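You operate a simulated robot arm through the tools that you are given. There is no shell and no other tool. Be economical: measure what you need, move in short steps, check, and stop when the job is done.

Carry out the task below with a simulated two-armed robot. There is one attempt and no reset: what you move stays moved.

TASK
Put two straps on the shut carton at MAX tension.
Fine: set the grey dial, slide the carton under the arch before switching on, slide it on between straps; switch off, then slide it clear of the arch.
Where things are to end (x, y in the base frame): carton on the steel bench within 60 mm of [740, 290].

Only the result counts: the job must be done as asked and must still hold three seconds after the hand-in. Knocking over, shifting, dropping, spilling or breaking anything else fails it.

THE ROBOT
Two 7-joint arms with two-finger parallel grippers on one trunk, on a base that drives. Base frame: it is fixed to the floor where the robot stands at the start and does not move with it; the origin is under the middle of the robot, x ahead of it, y to its left, z up. Units: mm, rad, N and s.
The left shoulder is at the start at [94, 101, 856], the right one opposite. With the tool pointing down near the work surface each hand reaches from about 280 to 580 mm from the robot's upright axis, wherever it stands, measured 20 degrees to its own side. Places, roughly: black knob on the steel bench [500, 300, 600]; green button on the steel bench [500, 100, 600]; grey dial on the steel bench [500, 0, 600]. Payload 2.4 kg a hand.
The TCP of each hand is the grasp point between the finger pads, 24 mm short of the fingertips. In the tool frame z runs along the fingers and y along their closing line. Largest opening 68 mm; finger width 17, thickness 10; the body of the gripper, 40 by 70 mm, starts 41 mm behind the TCP.
Orientation is that of the tool frame in the base frame, as a unit quaternion [x, y, z, w]. With the fingers straight down and closing along the base's y, the tool's x points along the base's -x, its y along +y and its z along -z.

THE INTERFACE
- The arms move only by the tool nudge_tool. It takes "left_targets", "right_targets" or both (then of equal length, played together; a hand with none holds still); each is a list of rows, each a list of 7 numbers: the opening, from 0 (shut) to 1 (fully open), then the shift along the base's x, y, z in mm, then the turn, a rotation vector about the base's x, y, z in rad. In form: [[jaw, dx, dy, dz, rx, ry, rz], ...]. A call has 1 to 12 rows; each row is the pose to reach, as a shift and turn from the pose commanded when the call began. Rows are played at 5 a second. More than 50 mm and 0.15 rad between two rows, or a gripper value outside its range, and nothing of the call is played. Where a pose cannot be reached the arm comes as near as it can. A force on the tool above 40 N (or 10 N above the force at the start of the call, whichever is more), or a blocked arm, ends the call early, and 0.2 s more pass. Each finger travels about 72 mm/s and halts on what it meets, pressing with about 37 N; the grip force reading is that of the motor and also rises with nothing between the fingers. The clock runs only during rows and for 0.2 s after the last one: add rows that repeat a pose to give the fingers time. The reply holds the time, the measured pose of the TCP, the force on the tool along the base axes, the opening and the grip force, in the units named above and with some noise, with the torque about the TCP (base axes, N m) and any sound that the robot's microphone picked up.
- Cameras (640 x 400 px; columns grow to the right, rows downward): "scene" is now at [199.4, 19.1, 1020.7]; the picture's right is [0.20, -0.98, 0.00], its down [-0.49, -0.10, -0.86] and it looks along [0.85, 0.17, -0.50] (base axes); focal length 214 px, centre (320, 200). "left" rides on the left gripper at [84, -11, -75] in its tool frame; the picture's right is [0.13, 0.99, 0.00], its down [-0.60, 0.08, -0.79] and it looks along [-0.79, 0.10, 0.61] (tool axes); focal length 251 px, centre (320, 200). "right" rides on the right gripper at [84, 11, -75] in its tool frame; the picture's right is [-0.13, 0.99, 0.00], its down [-0.60, -0.08, -0.79] and it looks along [-0.79, -0.10, 0.61] (tool axes); focal length 251 px, centre (320, 200). There is no depth. A picture from a camera that has moved, and an enlarged one, comes with that camera's place and axes in the base frame and with its lens.
- camera(camera): a new picture of that camera. No time passes.
- lift_body(by): slides the trunk up (or, below 0, down) by that many mm; the arms and the scene camera ride with it, the base frame stays. It gives what a move gives, with no picture.
- steer(legs): drives the robot by 1 to 6 legs, each [ahead, left, turn to the left] in mm, mm and rad, along the robot's own axes; the way and the turn of a leg run together, so that a leg with both is an arc; at most 1500 mm and 3.142 rad a leg. The arms and the cameras ride along, it lands a little off, and it stops where it bumps. It gives what a move gives.
- head_to(pan, tilt): turns the head with the scene camera to pan (to the left, within 1.501 rad either way) and tilt (down, from -0.506 to 1.204), counted from straight ahead of the robot. It gives what a move gives.
- zoom(camera, box): a new picture of the part [left, top, right, bottom] of that camera's present view, enlarged. No time passes.
- hand_in(): hands the job in; it is judged then, once.

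Go step by step. Nothing tells you exact positions but the pictures and the camera data: compare them with the known pose of the tool, close in by small moves and look again before you grip or let go. The budget is 120 turns and 92 pictures, counting those below and the enlarged ones. Unless the task says otherwise, let go and move clear before handing in, and close with one line.

The tools are called after "Request:" by a JSON object that holds its "op" and its "data". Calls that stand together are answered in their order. nudge_tool: Moves the arms, as the interface text tells. Its arguments: {"type":"object","properties":{"left_targets":{"type":"array"},"right_targets":{"type":"array"}},"required":[]} The other tools are called the same way: lift_body (by) slides the trunk up or down; steer (legs) drives the base; head_to (pan, tilt) turns the head that bears the scene camera; camera (camera) takes a picture; zoom (camera, box) takes an enlarged picture of a part of a camera's view; hand_in () hands the job in.

At the start:

```text
t: 0.0
left_position: [347.3, 232.6, 970.4]
left_tcp_rot: [-0.001, 1.0, 0.0, 0.0]
left_wrist_force: [0.6, -0.4, -0.5]
left_moment: [-0.04, 0.01, -0.03]
left_grip_width: 68.0
left_grasp_force: 0.0
right_position: [369.9, -68.5, 938.9]
right_tcp_rot: [0.0, 1.0, 0.0, 0.0]
right_wrist_force: [0.4, 0.1, 0.1]
right_moment: [-0.02, 0.0, 0.01]
right_grip_width: 67.9
right_grasp_force: 0.0
trunk travel left (down, up): [-75.0, 775.0]
robot x, y, heading: [-0.3, -1.5, 0.003]
head pan, tilt: [0.204, 0.529]
```

scene: 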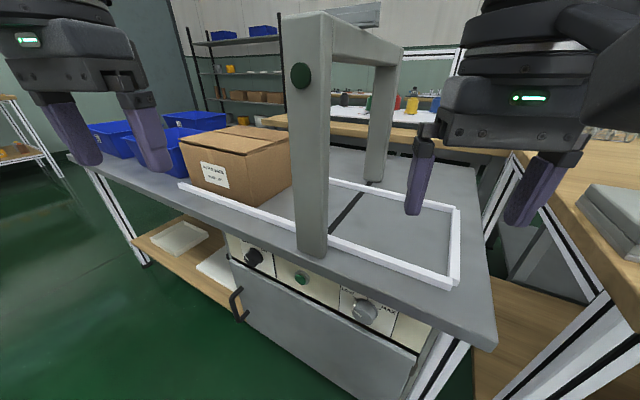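
right: 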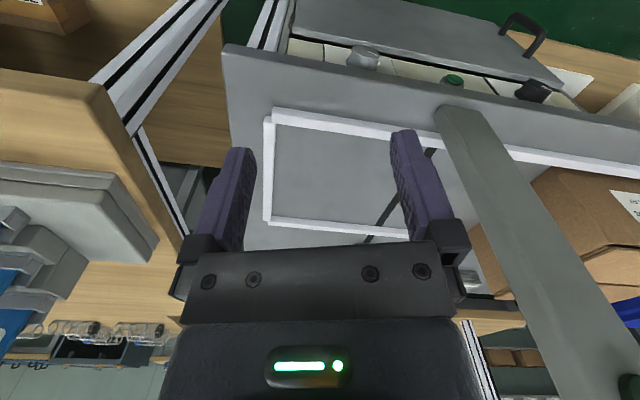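
left: 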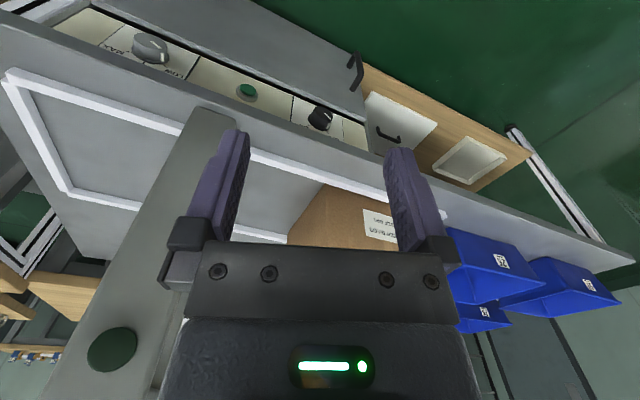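

I see a carton left of the strapping arch, with a panel below the bench edge holding the black knob, green button and grey dial. I'll look closer at the controls and labels.

Request:
{"op": "zoom", "data": {"camera": "scene", "box": [220, 230, 440, 350]}}

Request:
{"op": "zoom", "data": {"camera": "scene", "box": [160, 0, 480, 300]}}

Request:
{"op": "zoom", "data": {"camera": "left", "box": [80, 0, 400, 160]}}

```text
2.91 times, centred on (330, 290) of scene
camera zoom: at [199.4, 19.1, 1020.7], right [0.2, -0.98, 0.0], down [-0.49, -0.1, -0.86], along [0.85, 0.17, -0.5], focal length 624 px, centre (291, -62)
```

zoom: 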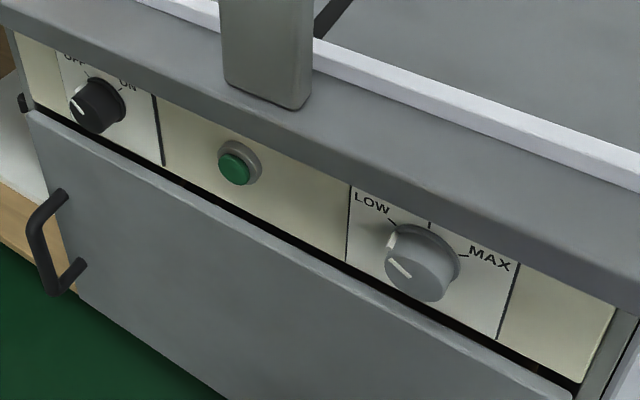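

```text
1.33 times, centred on (320, 150) of scene
camera zoom: at [199.4, 19.1, 1020.7], right [0.2, -0.98, 0.0], down [-0.49, -0.1, -0.86], along [0.85, 0.17, -0.5], focal length 286 px, centre (320, 267)
```

zoom: 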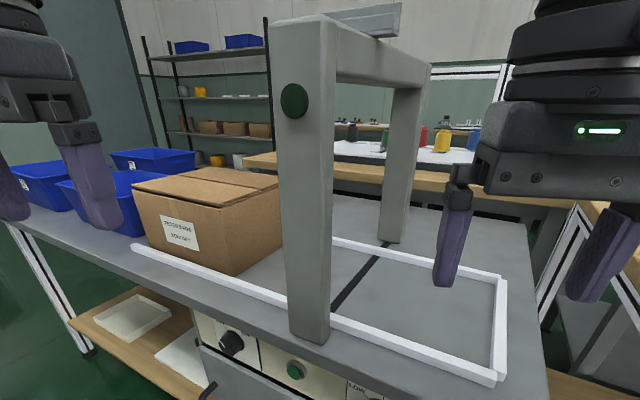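

```text
2.00 times, centred on (240, 80) of left
camera zoom: at [263.8, 222.5, 1045.6], right [-0.13, 0.99, 0.0], down [0.6, 0.08, 0.79], along [0.79, 0.1, -0.61], focal length 503 px, centre (480, 440)
```

zoom: 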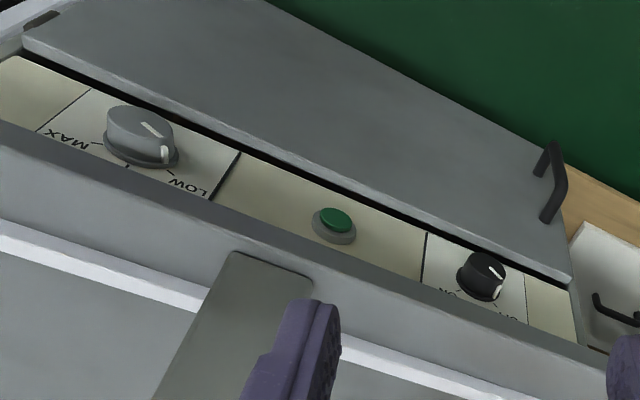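

The bench seems yawed about 18° relative to my base frame, and its top is near z=710. I'll look further left to measure the carton and rails.

Request:
{"op": "head_to", "data": {"pan": 0.45, "tilt": 0.6}}

Request:
{"op": "nudge_tool", "data": {"left_targets": [[1, -30, 20, 40, 0, 0, 0], [1, -60, 50, 80, 0, 0, 0], [1, -90, 80, 120, 0, 0, 0]], "right_targets": [[1, -30, -40, 0, 0, 0, 0], [1, -60, -80, 0, 0, 0, 0], [1, -90, -120, 0, 0, 0, 0]]}}

Request:
{"op": "camera", "data": {"camera": "scene"}}

Request:
{"op": "camera", "data": {"camera": "left"}}

```text
t: 0.8
left_position: [347.1, 233.3, 969.8]
left_tcp_rot: [-0.001, 1.0, 0.0, -0.001]
left_wrist_force: [-0.2, 0.5, 0.0]
left_moment: [0.0, -0.01, -0.02]
left_grip_width: 68.2
left_grasp_force: 0.2
right_position: [369.8, -68.2, 939.9]
right_tcp_rot: [0.001, 1.0, 0.001, 0.0]
right_wrist_force: [0.4, -1.1, 0.3]
right_moment: [-0.01, 0.04, 0.0]
right_grip_width: 68.1
right_grasp_force: 0.1
trunk travel left (down, up): [-75.0, 775.0]
robot x, y, heading: [-2.6, -2.0, 0.003]
head pan, tilt: [0.45, 0.6]
```

```text
refused: row 1 steps farther than a row can; nothing moved
```

```text
85 pictures are left
camera scene: at [190.6, 39.3, 1014.2], right [0.43, -0.9, 0.0], down [-0.51, -0.25, -0.82], along [0.74, 0.36, -0.57], focal length 214 px, centre (320, 200)
```

scene: 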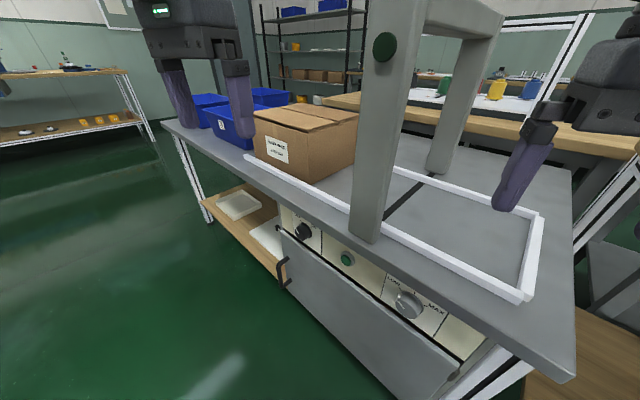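

```text
84 pictures are left
camera left: at [263.8, 222.5, 1045.6], right [-0.13, 0.99, 0.0], down [0.6, 0.08, 0.79], along [0.79, 0.1, -0.61], focal length 251 px, centre (320, 200)
```

left: 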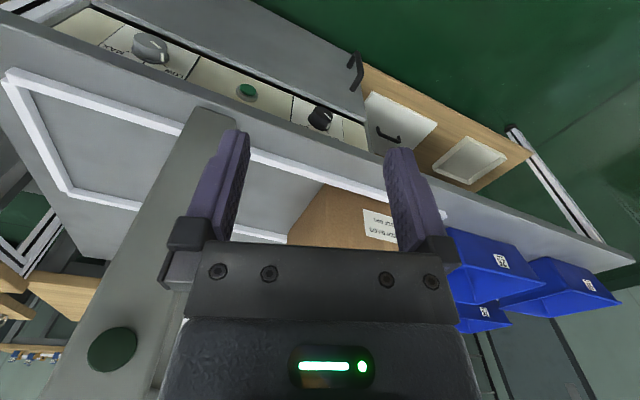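

The bench is yawed about 0.317 rad. I'll zoom on the carton for its corners.

Request:
{"op": "zoom", "data": {"camera": "scene", "box": [220, 70, 420, 195]}}

Request:
{"op": "zoom", "data": {"camera": "scene", "box": [270, 200, 470, 325]}}

```text
3.20 times, centred on (320, 132) of scene
camera zoom: at [190.6, 39.3, 1014.2], right [0.43, -0.9, 0.0], down [-0.51, -0.25, -0.82], along [0.74, 0.36, -0.57], focal length 686 px, centre (320, 416)
```

zoom: 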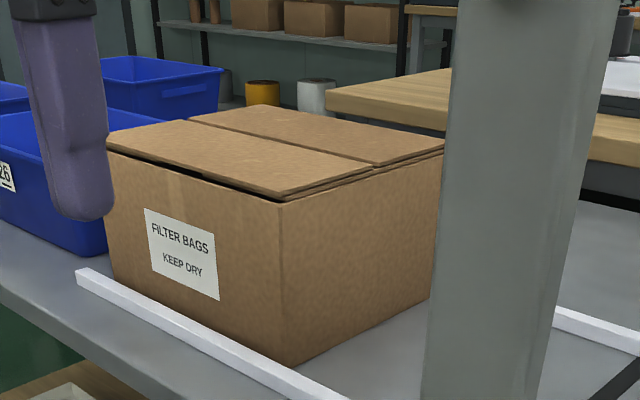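

```text
3.20 times, centred on (370, 262) of scene
camera zoom: at [190.6, 39.3, 1014.2], right [0.43, -0.9, 0.0], down [-0.51, -0.25, -0.82], along [0.74, 0.36, -0.57], focal length 686 px, centre (160, 0)
```

zoom: 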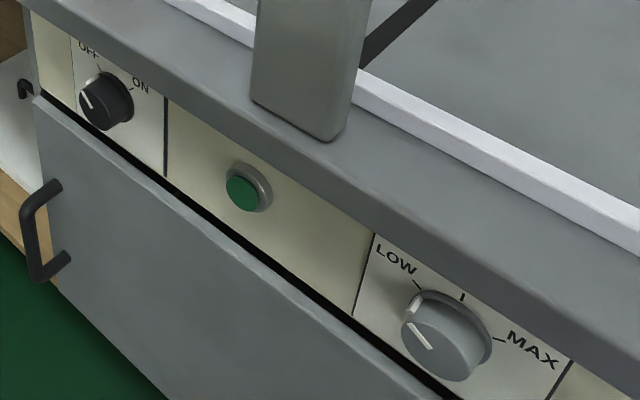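

Carton: about 280 along × 190 deep × 140 high, with its centre about 105 mm beyond the goal along the bench. The arch is to the right of the goal. I'll retract the hands and square up the robot to the bench.

Request:
{"op": "nudge_tool", "data": {"left_targets": [[1, -30, 0, 30, 0, 0, 0], [1, -60, 0, 60, 0, 0, 0], [1, -90, 0, 60, 0, 0, 0]], "right_targets": [[1, -30, -30, 0, 0, 0, 0], [1, -60, -60, 0, 0, 0, 0], [1, -90, -90, 0, 0, 0, 0]]}}

Request:
{"op": "steer", "data": {"legs": [[0, 0, -0.32], [0, 280, 0]]}}

Request:
{"op": "head_to", "data": {"pan": 0.0, "tilt": 0.75}}

Request:
{"op": "camera", "data": {"camera": "scene"}}

```text
t: 1.6
left_position: [260.0, 233.0, 1012.2]
left_tcp_rot: [0.0, 1.0, -0.001, 0.001]
left_wrist_force: [-0.1, 0.3, 0.2]
left_moment: [0.03, 0.0, 0.01]
left_grip_width: 68.0
left_grasp_force: 0.1
left hand out of reach, approached as far as the arm can: row 2, 3
right_position: [280.1, -157.1, 940.6]
right_tcp_rot: [0.001, 1.0, 0.001, -0.001]
right_wrist_force: [0.0, 0.0, -0.1]
right_moment: [0.0, 0.03, -0.01]
right_grip_width: 68.2
right_grasp_force: 0.0
trunk travel left (down, up): [-75.0, 775.0]
robot x, y, heading: [-3.0, 0.4, 0.004]
head pan, tilt: [0.45, 0.6]
```

```text
t: 4.5
left_position: [405.0, 406.1, 1012.2]
left_tcp_rot: [0.154, 0.988, -0.002, 0.002]
left_wrist_force: [-0.1, -0.2, 0.2]
left_moment: [0.0, 0.0, 0.0]
left_grip_width: 68.1
left_grasp_force: 0.1
right_position: [303.5, 30.4, 941.4]
right_tcp_rot: [0.155, 0.988, 0.0, 0.0]
right_wrist_force: [-0.3, -0.5, -0.3]
right_moment: [0.0, 0.0, 0.0]
right_grip_width: 67.9
right_grasp_force: 0.1
trunk travel left (down, up): [-75.0, 775.0]
robot x, y, heading: [86.8, 265.9, -0.315]
head pan, tilt: [0.45, 0.6]
```

```text
t: 5.4
left_position: [406.2, 405.8, 1011.2]
left_tcp_rot: [0.155, 0.988, -0.001, 0.002]
left_wrist_force: [-0.2, 0.5, -0.2]
left_moment: [0.01, -0.02, 0.0]
left_grip_width: 67.9
left_grasp_force: 0.1
right_position: [305.7, 31.5, 940.7]
right_tcp_rot: [0.155, 0.988, 0.0, 0.0]
right_wrist_force: [-0.1, -0.4, 1.3]
right_moment: [-0.02, -0.03, 0.0]
right_grip_width: 68.0
right_grasp_force: 0.0
trunk travel left (down, up): [-75.0, 775.0]
robot x, y, heading: [88.0, 268.5, -0.311]
head pan, tilt: [0.0, 0.75]
```

```text
81 pictures are left
camera scene: at [271.2, 207.3, 1001.4], right [-0.31, -0.95, 0.0], down [-0.65, 0.21, -0.73], along [0.7, -0.22, -0.68], focal length 214 px, centre (320, 200)
```

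scene: 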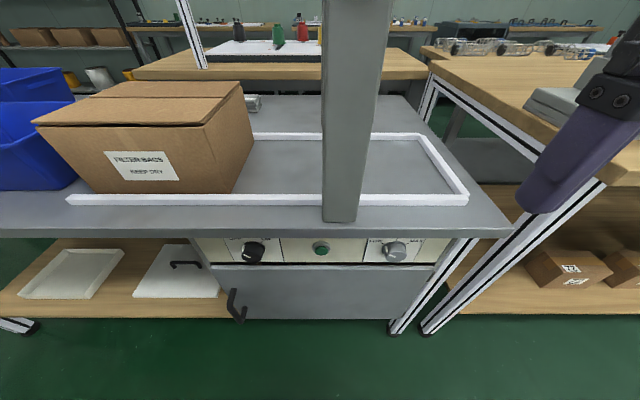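

The robot is now square to the bench. Next I'll zoom on the control panel.

Request:
{"op": "zoom", "data": {"camera": "scene", "box": [215, 215, 445, 285]}}

Request:
{"op": "camera", "data": {"camera": "right"}}

```text
2.78 times, centred on (330, 250) of scene
camera zoom: at [271.2, 207.3, 1001.4], right [-0.31, -0.95, 0.0], down [-0.65, 0.21, -0.73], along [0.7, -0.22, -0.68], focal length 597 px, centre (292, 61)
```

zoom: 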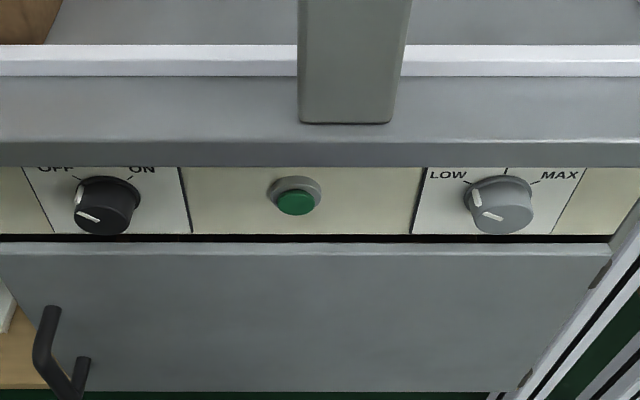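

```text
79 pictures are left
camera right: at [228.2, 68.1, 1016.0], right [0.43, 0.9, 0.0], down [0.55, -0.26, 0.79], along [0.72, -0.34, -0.61], focal length 251 px, centre (320, 200)
```

right: 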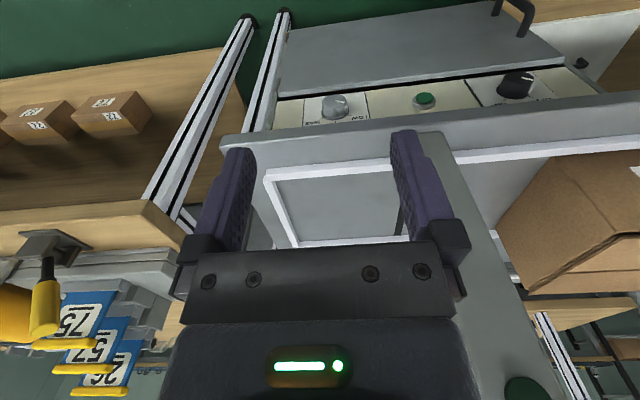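

The pointer is at LOW (about −60°) and MAX is at about +60°. I'll lower both hands in front of the panel for a frontal close-up of the controls.

Request:
{"op": "nudge_tool", "data": {"left_targets": [[1, -4, -11, -45, 0, 0, 0], [1, -8, -22, -90, 0, 0, 0], [1, -12, -33, -135, 0, 0, 0], [1, -16, -44, -180, 0, 0, 0], [1, -20, -55, -225, 0, 0, 0], [1, -24, -66, -270, 0, 0, 0], [1, -25, -76, -310, 0, 0, 0]], "right_targets": [[1, 0, 0, -35, 0, 0, 0], [1, 0, 0, -70, 0, 0, 0], [1, 0, 0, -105, 0, 0, 0], [1, 0, 0, -140, 0, 0, 0], [1, 0, 0, -175, 0, 0, 0], [1, 0, 0, -210, 0, 0, 0], [1, 0, 0, -240, 0, 0, 0]]}}

Request:
{"op": "camera", "data": {"camera": "right"}}

Request:
{"op": "camera", "data": {"camera": "left"}}

```text
t: 7.0
left_position: [403.7, 319.2, 701.7]
left_tcp_rot: [0.155, 0.988, -0.002, 0.0]
left_wrist_force: [-0.1, -0.2, -0.5]
left_moment: [-0.01, -0.01, 0.03]
left_grip_width: 68.2
left_grasp_force: 0.0
left hand out of reach, approached as far as the arm can: row 5, 6, 7
right_position: [310.9, 28.6, 700.7]
right_tcp_rot: [0.155, 0.988, 0.0, 0.0]
right_wrist_force: [0.0, -0.4, -0.1]
right_moment: [0.01, -0.02, -0.02]
right_grip_width: 68.2
right_grasp_force: 0.0
right hand out of reach, approached as far as the arm can: row 7
trunk travel left (down, up): [-75.0, 775.0]
robot x, y, heading: [87.0, 266.8, -0.312]
head pan, tilt: [0.0, 0.75]
```

```text
78 pictures are left
camera right: at [234.6, 66.8, 776.5], right [0.43, 0.9, 0.0], down [0.55, -0.26, 0.79], along [0.72, -0.34, -0.61], focal length 251 px, centre (320, 200)
```

right: 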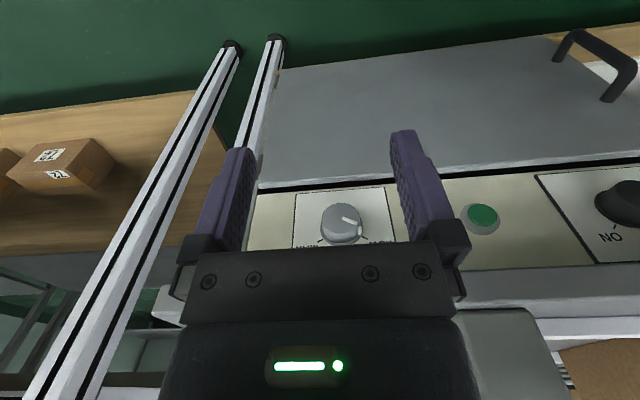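

```text
77 pictures are left
camera left: at [321.9, 335.9, 777.5], right [0.18, 0.98, 0.0], down [0.6, -0.11, 0.79], along [0.78, -0.14, -0.61], focal length 251 px, centre (320, 200)
```

left: 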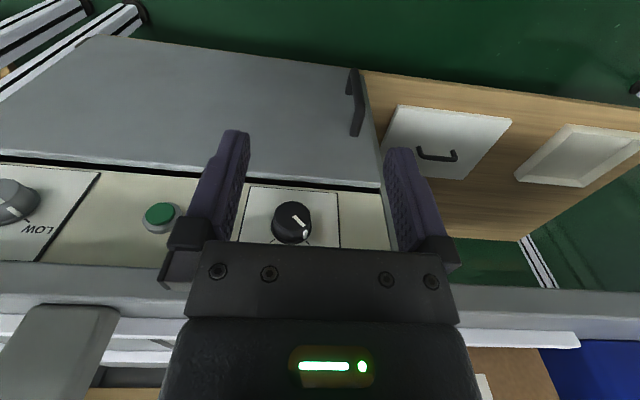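

Triangulated control caps: dial (456,-13,624), button (513,126,626), knob (554,262,623). Next I'll pitch the right tool to horizontal in front of the dial.

Request:
{"op": "nudge_tool", "data": {"right_targets": [[1, 7, -2, -7, -0.044, -0.136, 0], [1, 14, -4, -14, -0.088, -0.272, 0], [1, 21, -6, -21, -0.132, -0.408, 0], [1, 28, -8, -28, -0.176, -0.544, 0], [1, 35, -10, -35, -0.22, -0.68, 0], [1, 42, -12, -42, -0.264, -0.816, 0], [1, 49, -14, -49, -0.308, -0.952, 0], [1, 56, -16, -56, -0.352, -1.088, 0], [1, 63, -18, -63, -0.396, -1.224, 0], [1, 70, -20, -70, -0.44, -1.36, 0], [1, 76, -20, -76, -0.482, -1.495, 0], [1, 76, -20, -76, -0.482, -1.495, 0]]}}

Request:
{"op": "camera", "data": {"camera": "scene"}}

```text
t: 9.6
left_position: [404.6, 319.6, 700.9]
left_tcp_rot: [0.155, 0.988, -0.001, -0.001]
left_wrist_force: [-0.3, -0.3, -0.5]
left_moment: [-0.03, -0.01, 0.03]
left_grip_width: 67.8
left_grasp_force: 0.1
right_position: [402.7, -5.7, 650.4]
right_tcp_rot: [0.136, 0.908, -0.044, 0.393]
right_wrist_force: [0.2, 0.2, -0.2]
right_moment: [-0.02, -0.02, 0.0]
right_grip_width: 67.9
right_grasp_force: 0.1
right hand out of reach, approached as far as the arm can: row 1, 2, 3, 4, 5, 6, 7, 8, 9, 10, 11, 12
trunk travel left (down, up): [-75.0, 775.0]
robot x, y, heading: [87.9, 264.5, -0.313]
head pan, tilt: [0.0, 0.75]
```

```text
76 pictures are left
camera scene: at [271.2, 207.2, 1001.3], right [-0.31, -0.95, 0.0], down [-0.65, 0.21, -0.73], along [0.7, -0.22, -0.68], focal length 214 px, centre (320, 200)
```

scene: 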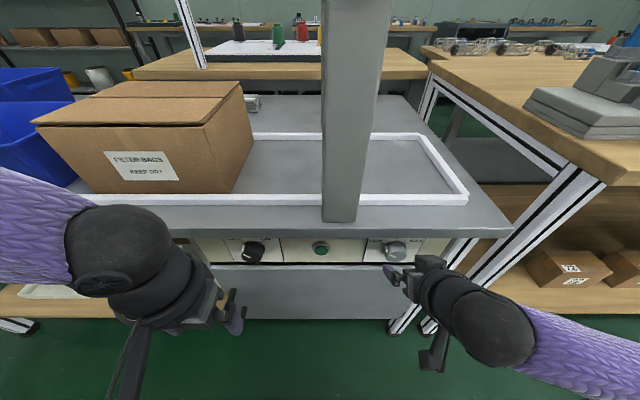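

The arm is too cramped to level the tool, so I'll back the robot off and lower the trunk, then retry.

Request:
{"op": "steer", "data": {"legs": [[-220, 0, 0]]}}

Request:
{"op": "lift_body", "data": {"by": -70}}

```text
t: 11.3
left_position: [198.7, 386.1, 702.1]
left_tcp_rot: [0.154, 0.988, -0.001, -0.001]
left_wrist_force: [-0.4, 0.4, -0.6]
left_moment: [-0.01, 0.02, -0.02]
left_grip_width: 68.2
left_grasp_force: 0.1
right_position: [197.3, 61.4, 651.0]
right_tcp_rot: [0.137, 0.908, -0.045, 0.393]
right_wrist_force: [-0.3, -0.1, 0.8]
right_moment: [0.0, 0.01, -0.02]
right_grip_width: 67.9
right_grasp_force: 0.0
trunk travel left (down, up): [-75.0, 775.0]
robot x, y, heading: [-116.2, 333.8, -0.313]
head pan, tilt: [0.0, 0.75]
```

```text
t: 12.4
left_position: [204.1, 384.6, 616.6]
left_tcp_rot: [0.154, 0.987, 0.005, -0.039]
left_wrist_force: [-0.7, 0.1, 0.3]
left_moment: [-0.01, -0.01, 0.01]
left_grip_width: 67.9
left_grasp_force: 0.1
right_position: [198.3, 59.7, 557.6]
right_tcp_rot: [0.14, 0.923, -0.039, 0.357]
right_wrist_force: [1.1, 0.0, 0.3]
right_moment: [-0.01, -0.01, 0.0]
right_grip_width: 67.8
right_grasp_force: 0.1
trunk travel left (down, up): [-5.0, 844.0]
robot x, y, heading: [-116.2, 334.3, -0.312]
head pan, tilt: [0.0, 0.75]
```

I'll extend the right hand forward and up and see which orientation it is commanded to.

Request:
{"op": "nudge_tool", "data": {"right_targets": [[1, 33, -11, 17, 0, 0, 0], [1, 66, -22, 34, 0, 0, 0], [1, 99, -33, 51, 0, 0, 0], [1, 133, -43, 70, 0, 0, 0], [1, 133, -43, 70, 0, 0, 0]]}}

```text
t: 13.6
left_position: [204.6, 382.4, 617.4]
left_tcp_rot: [0.154, 0.987, 0.006, -0.037]
left_wrist_force: [0.3, -0.7, -0.1]
left_moment: [0.0, -0.02, -0.04]
left_grip_width: 67.8
left_grasp_force: 0.1
right_position: [333.3, 17.3, 629.0]
right_tcp_rot: [0.139, 0.923, -0.038, 0.357]
right_wrist_force: [-1.0, -0.4, 0.2]
right_moment: [0.0, 0.01, -0.01]
right_grip_width: 68.0
right_grasp_force: 0.1
trunk travel left (down, up): [-5.0, 844.0]
robot x, y, heading: [-117.5, 331.4, -0.313]
head pan, tilt: [0.0, 0.75]
```

Request:
{"op": "nudge_tool", "data": {"right_targets": [[1, 8, -1, 0, -0.043, -0.133, 0], [1, 16, -2, 0, -0.086, -0.267, 0], [1, 24, -4, -2, -0.129, -0.4, 0], [1, 32, -6, -3, -0.172, -0.534, 0], [1, 40, -8, -4, -0.215, -0.667, 0], [1, 50, -10, -5, -0.258, -0.801, 0], [1, 50, -10, -5, -0.258, -0.801, 0]]}}

Request:
{"op": "camera", "data": {"camera": "scene"}}

```text
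t: 15.2
left_position: [203.6, 384.4, 616.7]
left_tcp_rot: [0.155, 0.987, 0.005, -0.038]
left_wrist_force: [0.4, -0.3, -0.5]
left_moment: [-0.02, -0.03, 0.02]
left_grip_width: 67.8
left_grasp_force: 0.1
right_position: [369.2, -59.7, 625.4]
right_tcp_rot: [0.091, 0.701, -0.081, 0.702]
right_wrist_force: [0.6, -0.8, 0.4]
right_moment: [-0.01, 0.0, -0.02]
right_grip_width: 68.1
right_grasp_force: 0.0
right hand out of reach, approached as far as the arm can: row 3, 4, 5, 6, 7
trunk travel left (down, up): [-5.0, 844.0]
robot x, y, heading: [-121.4, 329.8, -0.314]
head pan, tilt: [0.0, 0.75]
```

```text
75 pictures are left
camera scene: at [89.4, 265.7, 928.0], right [-0.31, -0.95, 0.0], down [-0.65, 0.21, -0.73], along [0.7, -0.22, -0.68], focal length 214 px, centre (320, 200)
```

scene: 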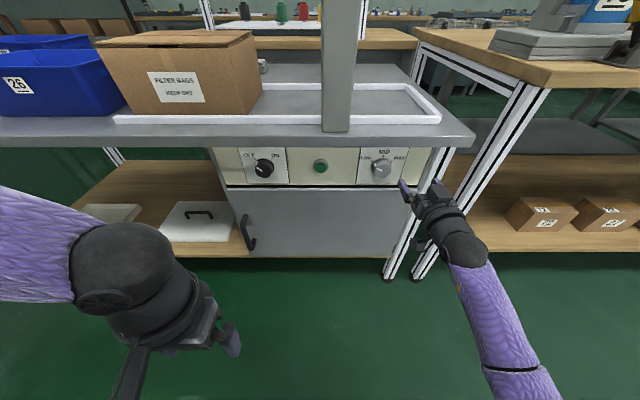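

The tool is level now but overstretched to the right. I'll retract and recentre it, then drive nearer.

Request:
{"op": "nudge_tool", "data": {"right_targets": [[1, -18, 30, 0, 0, 0, 0], [1, -36, 60, 0, 0, 0, 0], [1, -55, 91, 0, 0, 0, 0], [1, -55, 91, 0, 0, 0, 0]]}}

Request:
{"op": "steer", "data": {"legs": [[80, 0, 0]]}}

```text
t: 16.2
left_position: [203.9, 384.9, 615.9]
left_tcp_rot: [0.154, 0.987, 0.005, -0.038]
left_wrist_force: [0.3, 0.7, 0.5]
left_moment: [0.0, 0.0, 0.02]
left_grip_width: 68.1
left_grasp_force: 0.0
right_position: [289.7, -44.5, 644.8]
right_tcp_rot: [0.097, 0.7, -0.095, 0.702]
right_wrist_force: [0.1, -0.9, -0.4]
right_moment: [0.0, -0.02, -0.02]
right_grip_width: 67.8
right_grasp_force: 0.1
right hand out of reach, approached as far as the arm can: row 1, 2, 3, 4
trunk travel left (down, up): [-5.0, 844.0]
robot x, y, heading: [-117.8, 327.3, -0.311]
head pan, tilt: [0.0, 0.75]
```

```text
t: 17.2
left_position: [280.6, 359.4, 617.0]
left_tcp_rot: [0.155, 0.987, 0.005, -0.038]
left_wrist_force: [-0.7, -0.1, 0.6]
left_moment: [0.03, 0.02, 0.03]
left_grip_width: 67.9
left_grasp_force: 0.0
right_position: [364.7, -68.7, 646.3]
right_tcp_rot: [0.097, 0.699, -0.095, 0.702]
right_wrist_force: [-0.1, 0.4, 0.5]
right_moment: [-0.01, 0.01, -0.03]
right_grip_width: 68.1
right_grasp_force: 0.0
trunk travel left (down, up): [-5.0, 844.0]
robot x, y, heading: [-41.9, 306.5, -0.311]
head pan, tilt: [0.0, 0.75]
```

The level tool wants to sit about 230 mm to the side, so I'll shift the base left to put it in front of the dial.

Request:
{"op": "steer", "data": {"legs": [[0, 81, 0]]}}

Request:
{"op": "nudge_tool", "data": {"right_targets": [[1, 0, 0, -7, 0, 0, 0], [1, 0, 0, -14, 0, 0, 0], [1, 0, 0, -21, 0, 0, 0]]}}

Request:
{"op": "camera", "data": {"camera": "scene"}}

Request:
{"op": "camera", "data": {"camera": "right"}}

```text
t: 18.3
left_position: [304.7, 437.6, 616.7]
left_tcp_rot: [0.154, 0.987, 0.006, -0.038]
left_wrist_force: [0.7, -0.3, -0.5]
left_moment: [-0.05, 0.0, -0.01]
left_grip_width: 67.9
left_grasp_force: 0.1
right_position: [389.1, 9.2, 646.0]
right_tcp_rot: [0.097, 0.699, -0.094, 0.702]
right_wrist_force: [0.0, -0.5, -0.6]
right_moment: [0.0, 0.05, -0.02]
right_grip_width: 67.8
right_grasp_force: 0.1
trunk travel left (down, up): [-5.0, 844.0]
robot x, y, heading: [-19.6, 387.4, -0.312]
head pan, tilt: [0.0, 0.75]
```

```text
t: 19.1
left_position: [303.2, 438.0, 615.7]
left_tcp_rot: [0.155, 0.987, 0.005, -0.038]
left_wrist_force: [-0.1, -0.1, -0.6]
left_moment: [0.01, -0.02, -0.01]
left_grip_width: 67.7
left_grasp_force: 0.0
right_position: [391.0, 6.5, 624.7]
right_tcp_rot: [0.095, 0.7, -0.09, 0.702]
right_wrist_force: [0.4, -0.8, 0.7]
right_moment: [0.0, -0.03, -0.03]
right_grip_width: 67.9
right_grasp_force: 0.0
trunk travel left (down, up): [-5.0, 844.0]
robot x, y, heading: [-21.4, 384.1, -0.309]
head pan, tilt: [0.0, 0.75]
```

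```text
74 pictures are left
camera scene: at [190.0, 319.0, 927.9], right [-0.31, -0.95, 0.0], down [-0.65, 0.21, -0.73], along [0.7, -0.22, -0.68], focal length 214 px, centre (320, 200)
```

scene: 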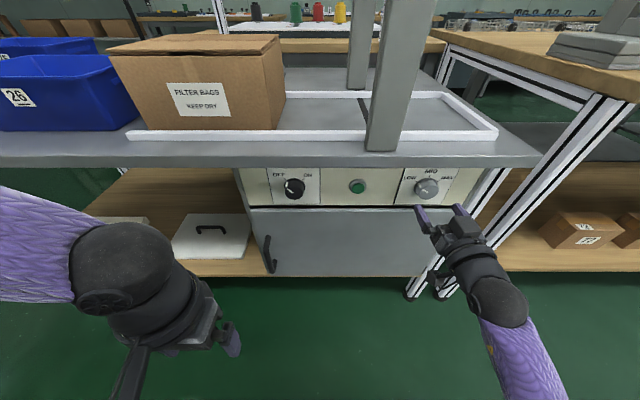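

```text
73 pictures are left
camera right: at [321.0, 38.7, 541.2], right [0.26, 0.96, 0.14], down [-0.79, 0.13, 0.6], along [0.56, -0.26, 0.79], focal length 251 px, centre (320, 200)
```

right: 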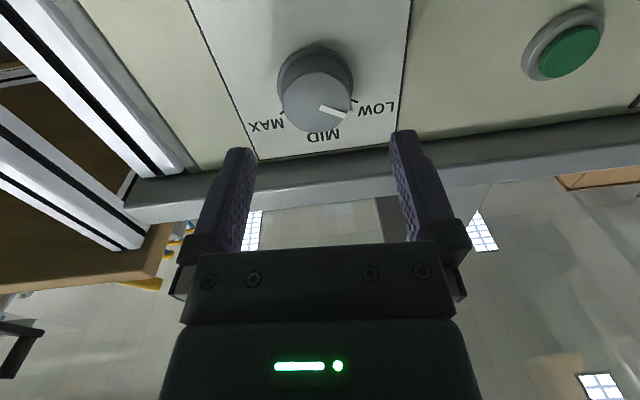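

The frontal view confirms the dial centre at (455.5,-12,624). I'll roll the right hand −60° before gripping.

Request:
{"op": "nudge_tool", "data": {"right_targets": [[1, 0, 0, 0, -0.133, 0.043, -0.007], [1, 0, 0, 0, -0.266, 0.086, -0.014], [1, 0, 0, 0, -0.399, 0.129, -0.021], [1, 0, 0, 0, -0.532, 0.172, -0.028], [1, 0, 0, 0, -0.665, 0.215, -0.035], [1, 0, 1, 0, -0.798, 0.258, -0.042], [1, 1, 2, 0, -0.93, 0.3, -0.05], [1, 1, 2, 0, -0.997, 0.321, -0.05], [1, 1, 2, 0, -0.997, 0.321, -0.05]]}}

Request:
{"op": "camera", "data": {"camera": "right"}}

```text
t: 21.1
left_position: [305.7, 437.0, 616.6]
left_tcp_rot: [0.154, 0.987, 0.006, -0.039]
left_wrist_force: [-0.3, 0.0, 0.5]
left_moment: [-0.02, 0.0, 0.0]
left_grip_width: 67.9
left_grasp_force: 0.1
right_position: [366.6, -47.6, 776.2]
right_tcp_rot: [-0.25, 0.681, -0.422, 0.543]
right_wrist_force: [-0.2, 1.0, 0.0]
right_moment: [-0.02, 0.02, 0.0]
right_grip_width: 68.1
right_grasp_force: 0.0
right hand out of reach, approached as far as the arm can: row 1, 2, 3, 4, 5, 6, 7, 8, 9
trunk travel left (down, up): [-5.0, 844.0]
robot x, y, heading: [-15.2, 387.8, -0.31]
head pan, tilt: [0.0, 0.75]
```

```text
72 pictures are left
camera right: at [272.3, -85.9, 726.8], right [0.15, 0.62, -0.77], down [-0.59, 0.68, 0.43], along [0.79, 0.39, 0.47], focal length 251 px, centre (320, 200)
```

right: 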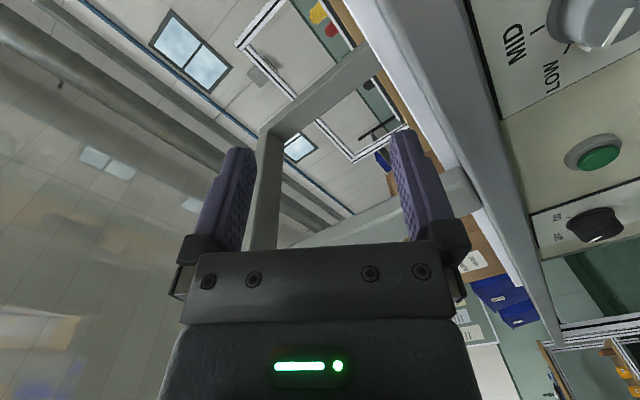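

Negative roll drags the hand off, so I'll return to level and test positive roll.

Request:
{"op": "nudge_tool", "data": {"right_targets": [[1, 2, 5, -15, 0.13, -0.04, 0.006], [1, 4, 10, -30, 0.25, -0.08, 0.01], [1, 6, 16, -45, 0.38, -0.12, 0.02], [1, 9, 21, -60, 0.5, -0.16, 0.03], [1, 11, 27, -76, 0.62, -0.2, 0.035], [1, 13, 32, -91, 0.75, -0.24, 0.04], [1, 16, 37, -106, 0.87, -0.28, 0.045], [1, 18, 42, -121, 0.997, -0.321, 0.05], [1, 21, 48, -136, 0.997, -0.321, 0.05], [1, 24, 54, -151, 0.997, -0.321, 0.05], [1, 24, 54, -151, 0.997, -0.321, 0.05]]}}

```text
t: 23.5
left_position: [305.1, 438.1, 617.1]
left_tcp_rot: [0.155, 0.987, 0.006, -0.038]
left_wrist_force: [-0.7, -0.5, 0.0]
left_moment: [-0.01, 0.02, 0.02]
left_grip_width: 67.9
left_grasp_force: 0.0
right_position: [391.3, 9.2, 621.5]
right_tcp_rot: [0.092, 0.702, -0.067, 0.703]
right_wrist_force: [1.0, -0.5, 0.2]
right_moment: [-0.01, 0.03, 0.03]
right_grip_width: 68.2
right_grasp_force: 0.0
trunk travel left (down, up): [-5.0, 844.0]
robot x, y, heading: [-17.1, 384.5, -0.315]
head pan, tilt: [0.0, 0.75]
```

Request:
{"op": "nudge_tool", "data": {"right_targets": [[1, 0, 0, 0, 0.133, -0.043, -0.01], [1, 0, 0, 0, 0.266, -0.086, -0.02], [1, 0, 0, 0, 0.399, -0.129, -0.03], [1, 0, 0, 0, 0.532, -0.172, -0.04], [1, 0, 0, 0, 0.665, -0.215, -0.05], [1, 0, 0, 0, 0.798, -0.258, -0.06], [1, 0, 0, 0, 0.93, -0.3, -0.07], [1, 0, 0, 0, 0.997, -0.321, -0.07], [1, 0, 0, 0, 0.997, -0.321, -0.07]]}}

```text
t: 25.5
left_position: [304.3, 436.9, 615.6]
left_tcp_rot: [0.155, 0.987, 0.006, -0.039]
left_wrist_force: [-0.3, -0.1, 0.3]
left_moment: [0.04, -0.03, -0.01]
left_grip_width: 68.0
left_grasp_force: 0.1
right_position: [390.1, 9.1, 621.2]
right_tcp_rot: [0.448, 0.529, 0.267, 0.67]
right_wrist_force: [-0.1, 0.0, -0.6]
right_moment: [0.0, 0.0, 0.02]
right_grip_width: 67.9
right_grasp_force: 0.1
trunk travel left (down, up): [-5.0, 844.0]
robot x, y, heading: [-20.4, 386.1, -0.314]
head pan, tilt: [0.0, 0.75]
```

Positive roll works; I'll check how far it goes.

Request:
{"op": "nudge_tool", "data": {"right_targets": [[1, 0, 0, 0, 0.133, -0.043, 0], [1, 0, 0, 0, 0.266, -0.086, 0], [1, 0, 0, 0, 0.399, -0.129, 0], [1, 0, 0, 0, 0.532, -0.172, 0], [1, 0, 0, 0, 0.665, -0.215, 0], [1, 0, 0, 0, 0.798, -0.258, 0], [1, 0, 0, 0, 0.93, -0.3, 0], [1, 0, 0, 0, 1.06, -0.342, 0], [1, 0, 0, 0, 1.19, -0.384, 0], [1, 0, 0, 0, 1.3, -0.42, 0], [1, 0, 0, 0, 1.3, -0.42, 0]]}}

```text
t: 27.9
left_position: [304.6, 438.4, 616.7]
left_tcp_rot: [0.155, 0.987, 0.005, -0.038]
left_wrist_force: [0.2, 0.5, -0.7]
left_moment: [0.01, 0.0, 0.01]
left_grip_width: 67.9
left_grasp_force: 0.0
right_position: [390.2, 8.0, 620.6]
right_tcp_rot: [0.698, 0.12, 0.612, 0.352]
right_wrist_force: [0.6, -0.4, 0.5]
right_moment: [-0.04, -0.01, 0.01]
right_grip_width: 68.1
right_grasp_force: 0.0
trunk travel left (down, up): [-5.0, 844.0]
robot x, y, heading: [-20.0, 385.2, -0.314]
head pan, tilt: [0.0, 0.75]
```

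Request:
{"op": "nudge_tool", "data": {"right_targets": [[1, 0, 0, 0, 0, 0, 0.036], [1, 0, 0, 0, 0, 0, 0.036]]}}

Request:
{"op": "nudge_tool", "data": {"right_targets": [[1, 0, 0, 0, -0.14, 0.045, 0], [1, 0, 0, 0, -0.28, 0.09, 0], [1, 0, 0, 0, -0.42, 0.135, 0], [1, 0, 0, 0, -0.56, 0.18, 0], [1, 0, 0, 0, -0.7, 0.225, 0], [1, 0, 0, 0, -0.84, 0.27, 0], [1, 0, 0, 0, -0.98, 0.315, 0], [1, 0, 0, 0, -1.12, 0.36, 0], [1, 0, 0, 0, -1.26, 0.405, 0], [1, 0, 0, 0, -1.4, 0.45, 0], [1, 0, 0, 0, -1.54, 0.495, 0], [1, 0, 0, 0, -1.6, 0.515, 0]]}}

Request:
{"op": "nudge_tool", "data": {"right_targets": [[1, 0, 0, 0, -0.14, 0.045, 0], [1, 0, 0, 0, -0.28, 0.09, 0], [1, 0, 0, 0, -0.42, 0.135, 0], [1, 0, 0, 0, -0.55, 0.177, 0], [1, 0, 0, 0, -0.55, 0.177, 0]]}}

```text
t: 28.5
left_position: [305.9, 437.7, 617.2]
left_tcp_rot: [0.154, 0.987, 0.005, -0.038]
left_wrist_force: [-0.4, 0.3, 0.0]
left_moment: [0.05, 0.0, -0.01]
left_grip_width: 68.2
left_grasp_force: 0.0
right_position: [390.5, 8.7, 621.2]
right_tcp_rot: [0.696, 0.132, 0.618, 0.342]
right_wrist_force: [0.3, 0.1, -0.1]
right_moment: [0.02, -0.01, 0.01]
right_grip_width: 68.3
right_grasp_force: 0.1
trunk travel left (down, up): [-5.0, 844.0]
robot x, y, heading: [-17.7, 385.3, -0.31]
head pan, tilt: [0.0, 0.75]
```

```text
t: 31.1
left_position: [305.3, 438.1, 617.8]
left_tcp_rot: [0.154, 0.987, 0.006, -0.038]
left_wrist_force: [-0.1, -0.4, -0.7]
left_moment: [0.0, 0.0, -0.02]
left_grip_width: 68.0
left_grasp_force: 0.0
right_position: [390.3, 9.3, 621.6]
right_tcp_rot: [0.362, 0.605, 0.159, 0.692]
right_wrist_force: [0.6, 0.2, 0.9]
right_moment: [0.02, 0.03, 0.0]
right_grip_width: 68.0
right_grasp_force: 0.2
trunk travel left (down, up): [-5.0, 844.0]
robot x, y, heading: [-21.4, 382.4, -0.313]
head pan, tilt: [0.0, 0.75]
```

```text
t: 32.3
left_position: [304.2, 437.8, 616.8]
left_tcp_rot: [0.155, 0.987, 0.005, -0.037]
left_wrist_force: [-0.8, 0.3, -0.4]
left_moment: [0.02, 0.01, 0.01]
left_grip_width: 67.9
left_grasp_force: 0.0
right_position: [390.3, 8.7, 621.8]
right_tcp_rot: [0.173, 0.683, -0.043, 0.708]
right_wrist_force: [0.1, -0.6, 0.5]
right_moment: [0.01, 0.03, 0.0]
right_grip_width: 68.0
right_grasp_force: 0.0
trunk travel left (down, up): [-5.0, 844.0]
robot x, y, heading: [-19.4, 383.1, -0.315]
head pan, tilt: [0.0, 0.75]
```

Aligned on the dial axis. Moving in 62 mm with the jaws open, then looking.

Request:
{"op": "nudge_tool", "data": {"right_targets": [[1, 15, -5, 2, 0, 0, 0], [1, 30, -10, 2, 0, 0, 0], [1, 45, -14.5, 2, 0, 0, 0], [1, 59, -19, 2, 0, 0, 0]]}}

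Request:
{"op": "camera", "data": {"camera": "right"}}

```text
t: 33.3
left_position: [304.7, 438.2, 617.7]
left_tcp_rot: [0.154, 0.987, 0.004, -0.038]
left_wrist_force: [0.4, 0.6, -0.2]
left_moment: [-0.03, 0.03, 0.01]
left_grip_width: 68.1
left_grasp_force: 0.0
right_position: [449.7, -9.3, 622.7]
right_tcp_rot: [0.174, 0.683, -0.043, 0.708]
right_wrist_force: [0.6, 0.6, -0.1]
right_moment: [0.02, -0.04, 0.02]
right_grip_width: 68.0
right_grasp_force: 0.1
trunk travel left (down, up): [-5.0, 844.0]
robot x, y, heading: [-20.0, 387.1, -0.31]
head pan, tilt: [0.0, 0.75]
```

```text
71 pictures are left
camera right: at [387.2, 39.5, 543.3], right [0.29, 0.91, 0.31], down [-0.82, 0.06, 0.57], along [0.5, -0.42, 0.76], focal length 251 px, centre (320, 200)
```

right: 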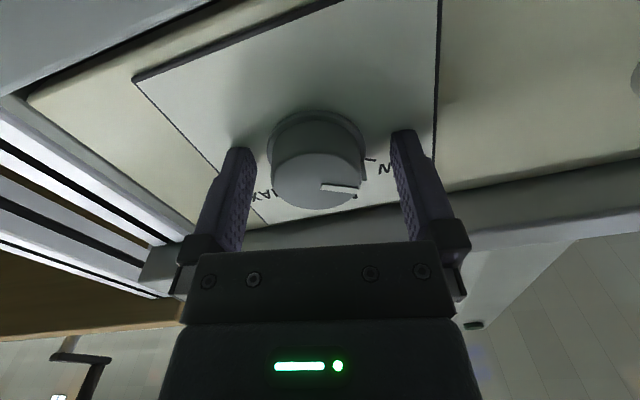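

The dial sits between the fingers, so I'll close and then turn.

Request:
{"op": "nudge_tool", "data": {"right_targets": [[0.4, 0, 0, 0, 0, 0, 0], [0.2, 0, 0, 0, 0, 0, 0], [0.2, 0, 0, 0, 0, 0, 0]]}}

```text
t: 34.1
left_position: [306.2, 437.1, 616.9]
left_tcp_rot: [0.155, 0.987, 0.005, -0.038]
left_wrist_force: [-0.7, -0.2, -0.9]
left_moment: [-0.02, 0.01, -0.03]
left_grip_width: 67.9
left_grasp_force: 0.1
right_position: [449.6, -11.3, 624.1]
right_tcp_rot: [0.174, 0.683, -0.043, 0.708]
right_wrist_force: [3.7, -15.9, 0.9]
right_moment: [0.07, 0.24, -0.42]
right_grip_width: 43.4
right_grasp_force: 45.0
trunk travel left (down, up): [-5.0, 844.0]
robot x, y, heading: [-17.6, 388.2, -0.312]
head pan, tilt: [0.0, 0.75]
```

Request:
{"op": "nudge_tool", "data": {"right_targets": [[0.2, 0, -2.5, 0, 0, 0, 0], [0.2, 0, -2.5, 0, 0.138, -0.045, 0], [0.2, 0, -2.5, 0, 0.276, -0.09, 0], [0.2, 0, -2.5, 0, 0.414, -0.135, 0], [0.2, 0, -2.5, 0, 0.552, -0.18, 0], [0.2, 0, -2.5, 0, 0.69, -0.225, 0], [0.2, 0, -2.5, 0, 0.828, -0.27, 0], [0.2, 0, -2.5, 0, 0.966, -0.315, 0]]}}

Request:
{"op": "camera", "data": {"camera": "right"}}

```text
t: 35.9
left_position: [304.8, 438.7, 615.7]
left_tcp_rot: [0.154, 0.987, 0.004, -0.037]
left_wrist_force: [0.1, 0.0, -0.3]
left_moment: [0.0, 0.02, 0.01]
left_grip_width: 68.0
left_grasp_force: 0.0
right_position: [449.7, -10.2, 624.6]
right_tcp_rot: [0.486, 0.509, 0.306, 0.641]
right_wrist_force: [-14.5, 29.3, -0.9]
right_moment: [-0.01, 0.03, 0.9]
right_grip_width: 43.4
right_grasp_force: 44.9
trunk travel left (down, up): [-5.0, 844.0]
robot x, y, heading: [-19.7, 388.3, -0.312]
head pan, tilt: [0.0, 0.75]
```

```text
70 pictures are left
camera right: at [404.2, 92.4, 604.3], right [0.06, 0.23, 0.97], down [-0.94, -0.32, 0.13], along [0.34, -0.92, 0.19], focal length 251 px, centre (320, 200)
```

right: 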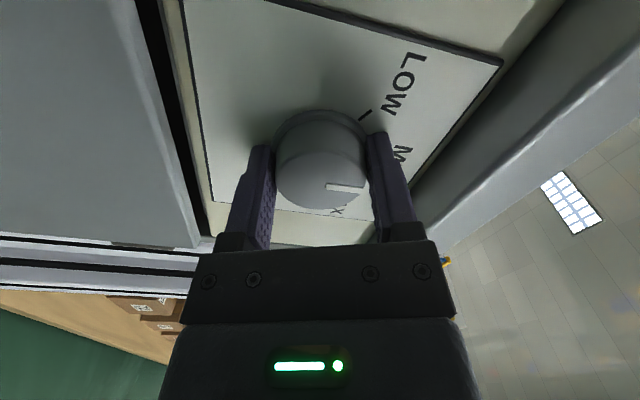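

The dial turns with the hand. I'll relieve the side load and continue to MAX.

Request:
{"op": "nudge_tool", "data": {"right_targets": [[0.2, -1, 3, 0, 0, 0, 0], [0.2, -1, 3, 0, 0.138, -0.045, 0], [0.2, -1, 3, 0, 0.276, -0.09, 0], [0.2, -1, 3, 0, 0.414, -0.135, 0], [0.2, -1, 3, 0, 0.552, -0.18, 0], [0.2, -1, 3, 0, 0.69, -0.225, 0], [0.2, -1, 3, 0, 0.828, -0.27, 0], [0.2, -1, 3, 0, 0.966, -0.315, 0]]}}

Request:
{"op": "camera", "data": {"camera": "right"}}

Request:
{"op": "zoom", "data": {"camera": "scene", "box": [230, 150, 500, 270]}}

```text
t: 37.2
left_position: [304.8, 436.9, 614.6]
left_tcp_rot: [0.154, 0.987, 0.006, -0.039]
left_wrist_force: [-0.6, 0.9, -0.2]
left_moment: [0.03, -0.01, 0.0]
left_grip_width: 67.9
left_grasp_force: 0.0
right_position: [449.4, -9.7, 624.4]
right_tcp_rot: [0.615, 0.338, 0.483, 0.524]
right_wrist_force: [5.2, -1.4, 4.4]
right_moment: [-0.05, 0.01, -0.15]
right_grip_width: 43.5
right_grasp_force: 45.2
trunk travel left (down, up): [-5.0, 844.0]
robot x, y, heading: [-17.7, 384.1, -0.317]
head pan, tilt: [0.0, 0.75]
stopped in row 6 (right hand): the force on the tool passed its limit at 44 N (the readings are from after the stop); the commanded pose is now the measured one
```

```text
69 pictures are left
camera right: at [403.2, 89.9, 655.4], right [-0.13, -0.34, 0.93], down [-0.93, -0.29, -0.23], along [0.35, -0.9, -0.28], focal length 251 px, centre (320, 200)
```

right: 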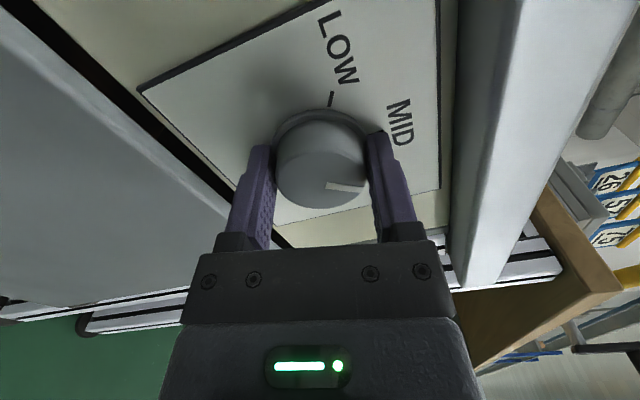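

```text
2.37 times, centred on (365, 210) of scene
camera zoom: at [190.7, 318.9, 927.6], right [-0.31, -0.95, 0.0], down [-0.65, 0.21, -0.73], along [0.7, -0.22, -0.68], focal length 508 px, centre (213, 176)
```

zoom: 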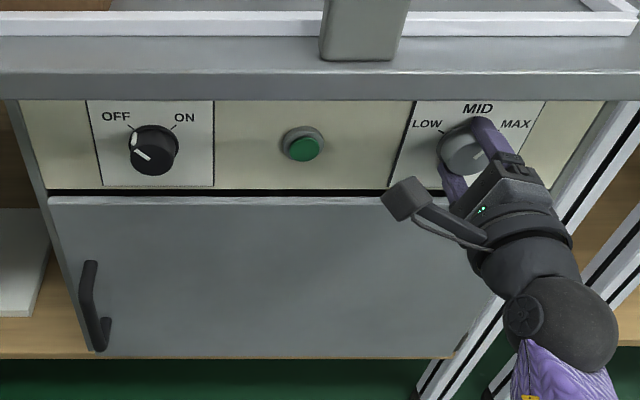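

Request:
{"op": "nudge_tool", "data": {"right_targets": [[0.2, 0, 0, 0, 0.126, -0.041, 0], [0.2, 0, 0, 0, 0.252, -0.082, 0], [0.2, 0, 0, 0, 0.35, -0.114, 0], [0.2, 0, 0, 0, 0.45, -0.146, 0], [0.2, 0, 0, 0, 0.45, -0.146, 0]]}}

Request:
{"op": "camera", "data": {"camera": "right"}}

```text
t: 38.4
left_position: [305.9, 437.9, 616.5]
left_tcp_rot: [0.154, 0.987, 0.005, -0.038]
left_wrist_force: [0.1, 0.2, 0.6]
left_moment: [0.0, -0.03, -0.03]
left_grip_width: 68.0
left_grasp_force: 0.0
right_position: [449.7, -9.9, 624.9]
right_tcp_rot: [0.68, 0.182, 0.589, 0.396]
right_wrist_force: [22.3, -9.3, 14.6]
right_moment: [-0.69, -0.09, -0.11]
right_grip_width: 43.4
right_grasp_force: 45.0
trunk travel left (down, up): [-5.0, 844.0]
robot x, y, heading: [-19.5, 387.5, -0.311]
head pan, tilt: [0.0, 0.75]
```

```text
67 pictures are left
camera right: at [396.1, 68.5, 689.0], right [-0.25, -0.71, 0.66], down [-0.88, -0.13, -0.46], along [0.41, -0.7, -0.59], focal length 251 px, centre (320, 200)
```

right: 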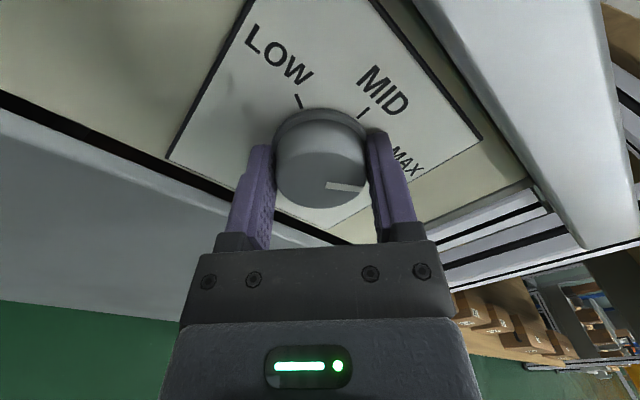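

That is 120° of turn in total. I'll open, back out and inspect the pointer.

Request:
{"op": "nudge_tool", "data": {"right_targets": [[0.6, 0, 0, 0, 0, 0, 0], [1, 0, 0, 0, 0, 0, 0], [1, -14, 4.5, 0, 0, 0, 0], [1, -38, 12, 0, 0, 0, 0], [1, -76, 25, 0, 0, 0, 0]]}}

Request:
{"op": "zoom", "data": {"camera": "scene", "box": [380, 150, 480, 212]}}

Request:
{"op": "camera", "data": {"camera": "right"}}

```text
t: 39.6
left_position: [306.8, 437.1, 616.4]
left_tcp_rot: [0.155, 0.987, 0.006, -0.038]
left_wrist_force: [-0.2, 0.4, -0.2]
left_moment: [0.03, -0.01, -0.02]
left_grip_width: 68.0
left_grasp_force: 0.0
right_position: [374.4, 15.4, 625.4]
right_tcp_rot: [0.681, 0.183, 0.589, 0.395]
right_wrist_force: [0.1, 0.4, 0.0]
right_moment: [0.01, -0.02, -0.01]
right_grip_width: 68.1
right_grasp_force: 0.0
trunk travel left (down, up): [-5.0, 844.0]
robot x, y, heading: [-18.0, 381.5, -0.314]
head pan, tilt: [0.0, 0.75]
```

```text
6.40 times, centred on (430, 181) of scene
camera zoom: at [191.2, 318.4, 928.1], right [-0.31, -0.95, 0.0], down [-0.65, 0.21, -0.73], along [0.69, -0.22, -0.68], focal length 1373 px, centre (-384, 322)
```

zoom: 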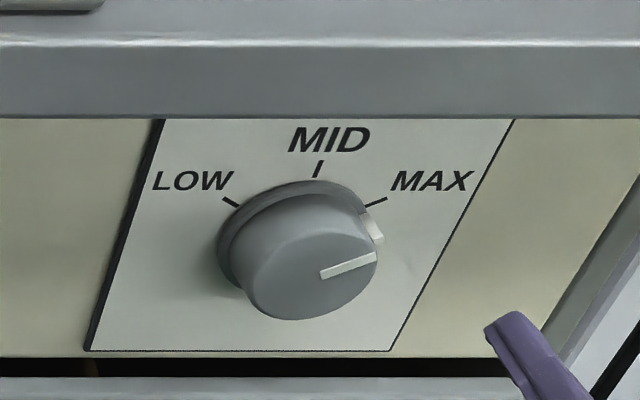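

```text
65 pictures are left
camera right: at [321.1, 93.4, 689.1], right [-0.25, -0.71, 0.66], down [-0.88, -0.13, -0.46], along [0.41, -0.7, -0.59], focal length 251 px, centre (320, 200)
```

right: 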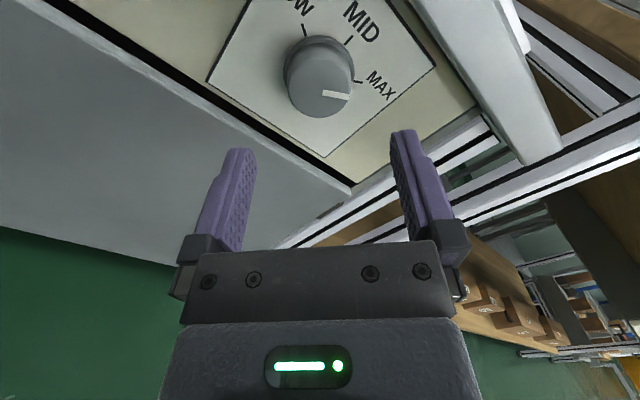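

The pointer looks near MAX, perhaps a few degrees past. I'll zoom in to measure.

Request:
{"op": "zoom", "data": {"camera": "right", "box": [240, 0, 400, 120]}}

```text
3.33 times, centred on (320, 60) of right
camera zoom: at [321.1, 93.4, 689.1], right [-0.25, -0.71, 0.66], down [-0.88, -0.13, -0.46], along [0.41, -0.7, -0.59], focal length 838 px, centre (320, 667)
```

zoom: 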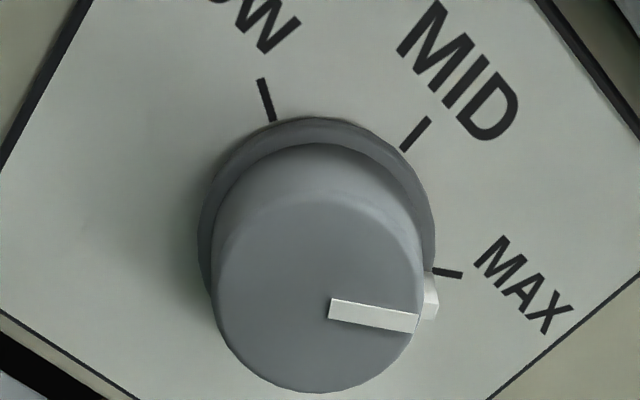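

The pointer is parallel to the MAX tick, so the dial is set. I'll back off, raise the trunk and bring the right tool to a parked pose before pushing the carton with the left.

Request:
{"op": "steer", "data": {"legs": [[-80, 0, 0], [0, 377, 0]]}}

Request:
{"op": "lift_body", "data": {"by": 120}}

Request:
{"op": "camera", "data": {"camera": "scene"}}

```text
t: 42.6
left_position: [339.2, 818.2, 616.6]
left_tcp_rot: [0.149, 0.988, 0.006, -0.039]
left_wrist_force: [0.3, 0.0, 0.3]
left_moment: [-0.02, -0.01, -0.01]
left_grip_width: 68.2
left_grasp_force: 0.0
right_position: [413.6, 396.6, 624.9]
right_tcp_rot: [0.68, 0.187, 0.592, 0.391]
right_wrist_force: [0.0, -0.1, 1.0]
right_moment: [-0.02, 0.02, 0.01]
right_grip_width: 67.9
right_grasp_force: 0.0
trunk travel left (down, up): [-5.0, 844.0]
robot x, y, heading: [16.8, 761.2, -0.301]
head pan, tilt: [0.0, 0.75]
```

```text
t: 44.1
left_position: [339.4, 818.5, 736.9]
left_tcp_rot: [0.149, 0.988, 0.005, -0.038]
left_wrist_force: [-0.2, -0.3, 0.5]
left_moment: [0.01, -0.02, 0.02]
left_grip_width: 68.0
left_grasp_force: 0.0
right_position: [413.2, 397.4, 745.6]
right_tcp_rot: [0.68, 0.186, 0.591, 0.392]
right_wrist_force: [-0.3, 0.2, 0.1]
right_moment: [-0.01, -0.02, 0.0]
right_grip_width: 68.1
right_grasp_force: 0.1
trunk travel left (down, up): [-125.0, 724.0]
robot x, y, heading: [12.2, 760.7, -0.302]
head pan, tilt: [0.0, 0.75]
```

```text
63 pictures are left
camera scene: at [184.8, 711.1, 1053.1], right [-0.3, -0.96, 0.0], down [-0.65, 0.2, -0.73], along [0.7, -0.22, -0.68], focal length 214 px, centre (320, 200)
```

scene: 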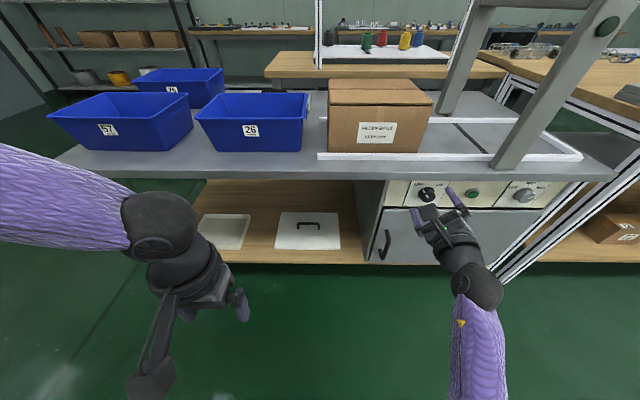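

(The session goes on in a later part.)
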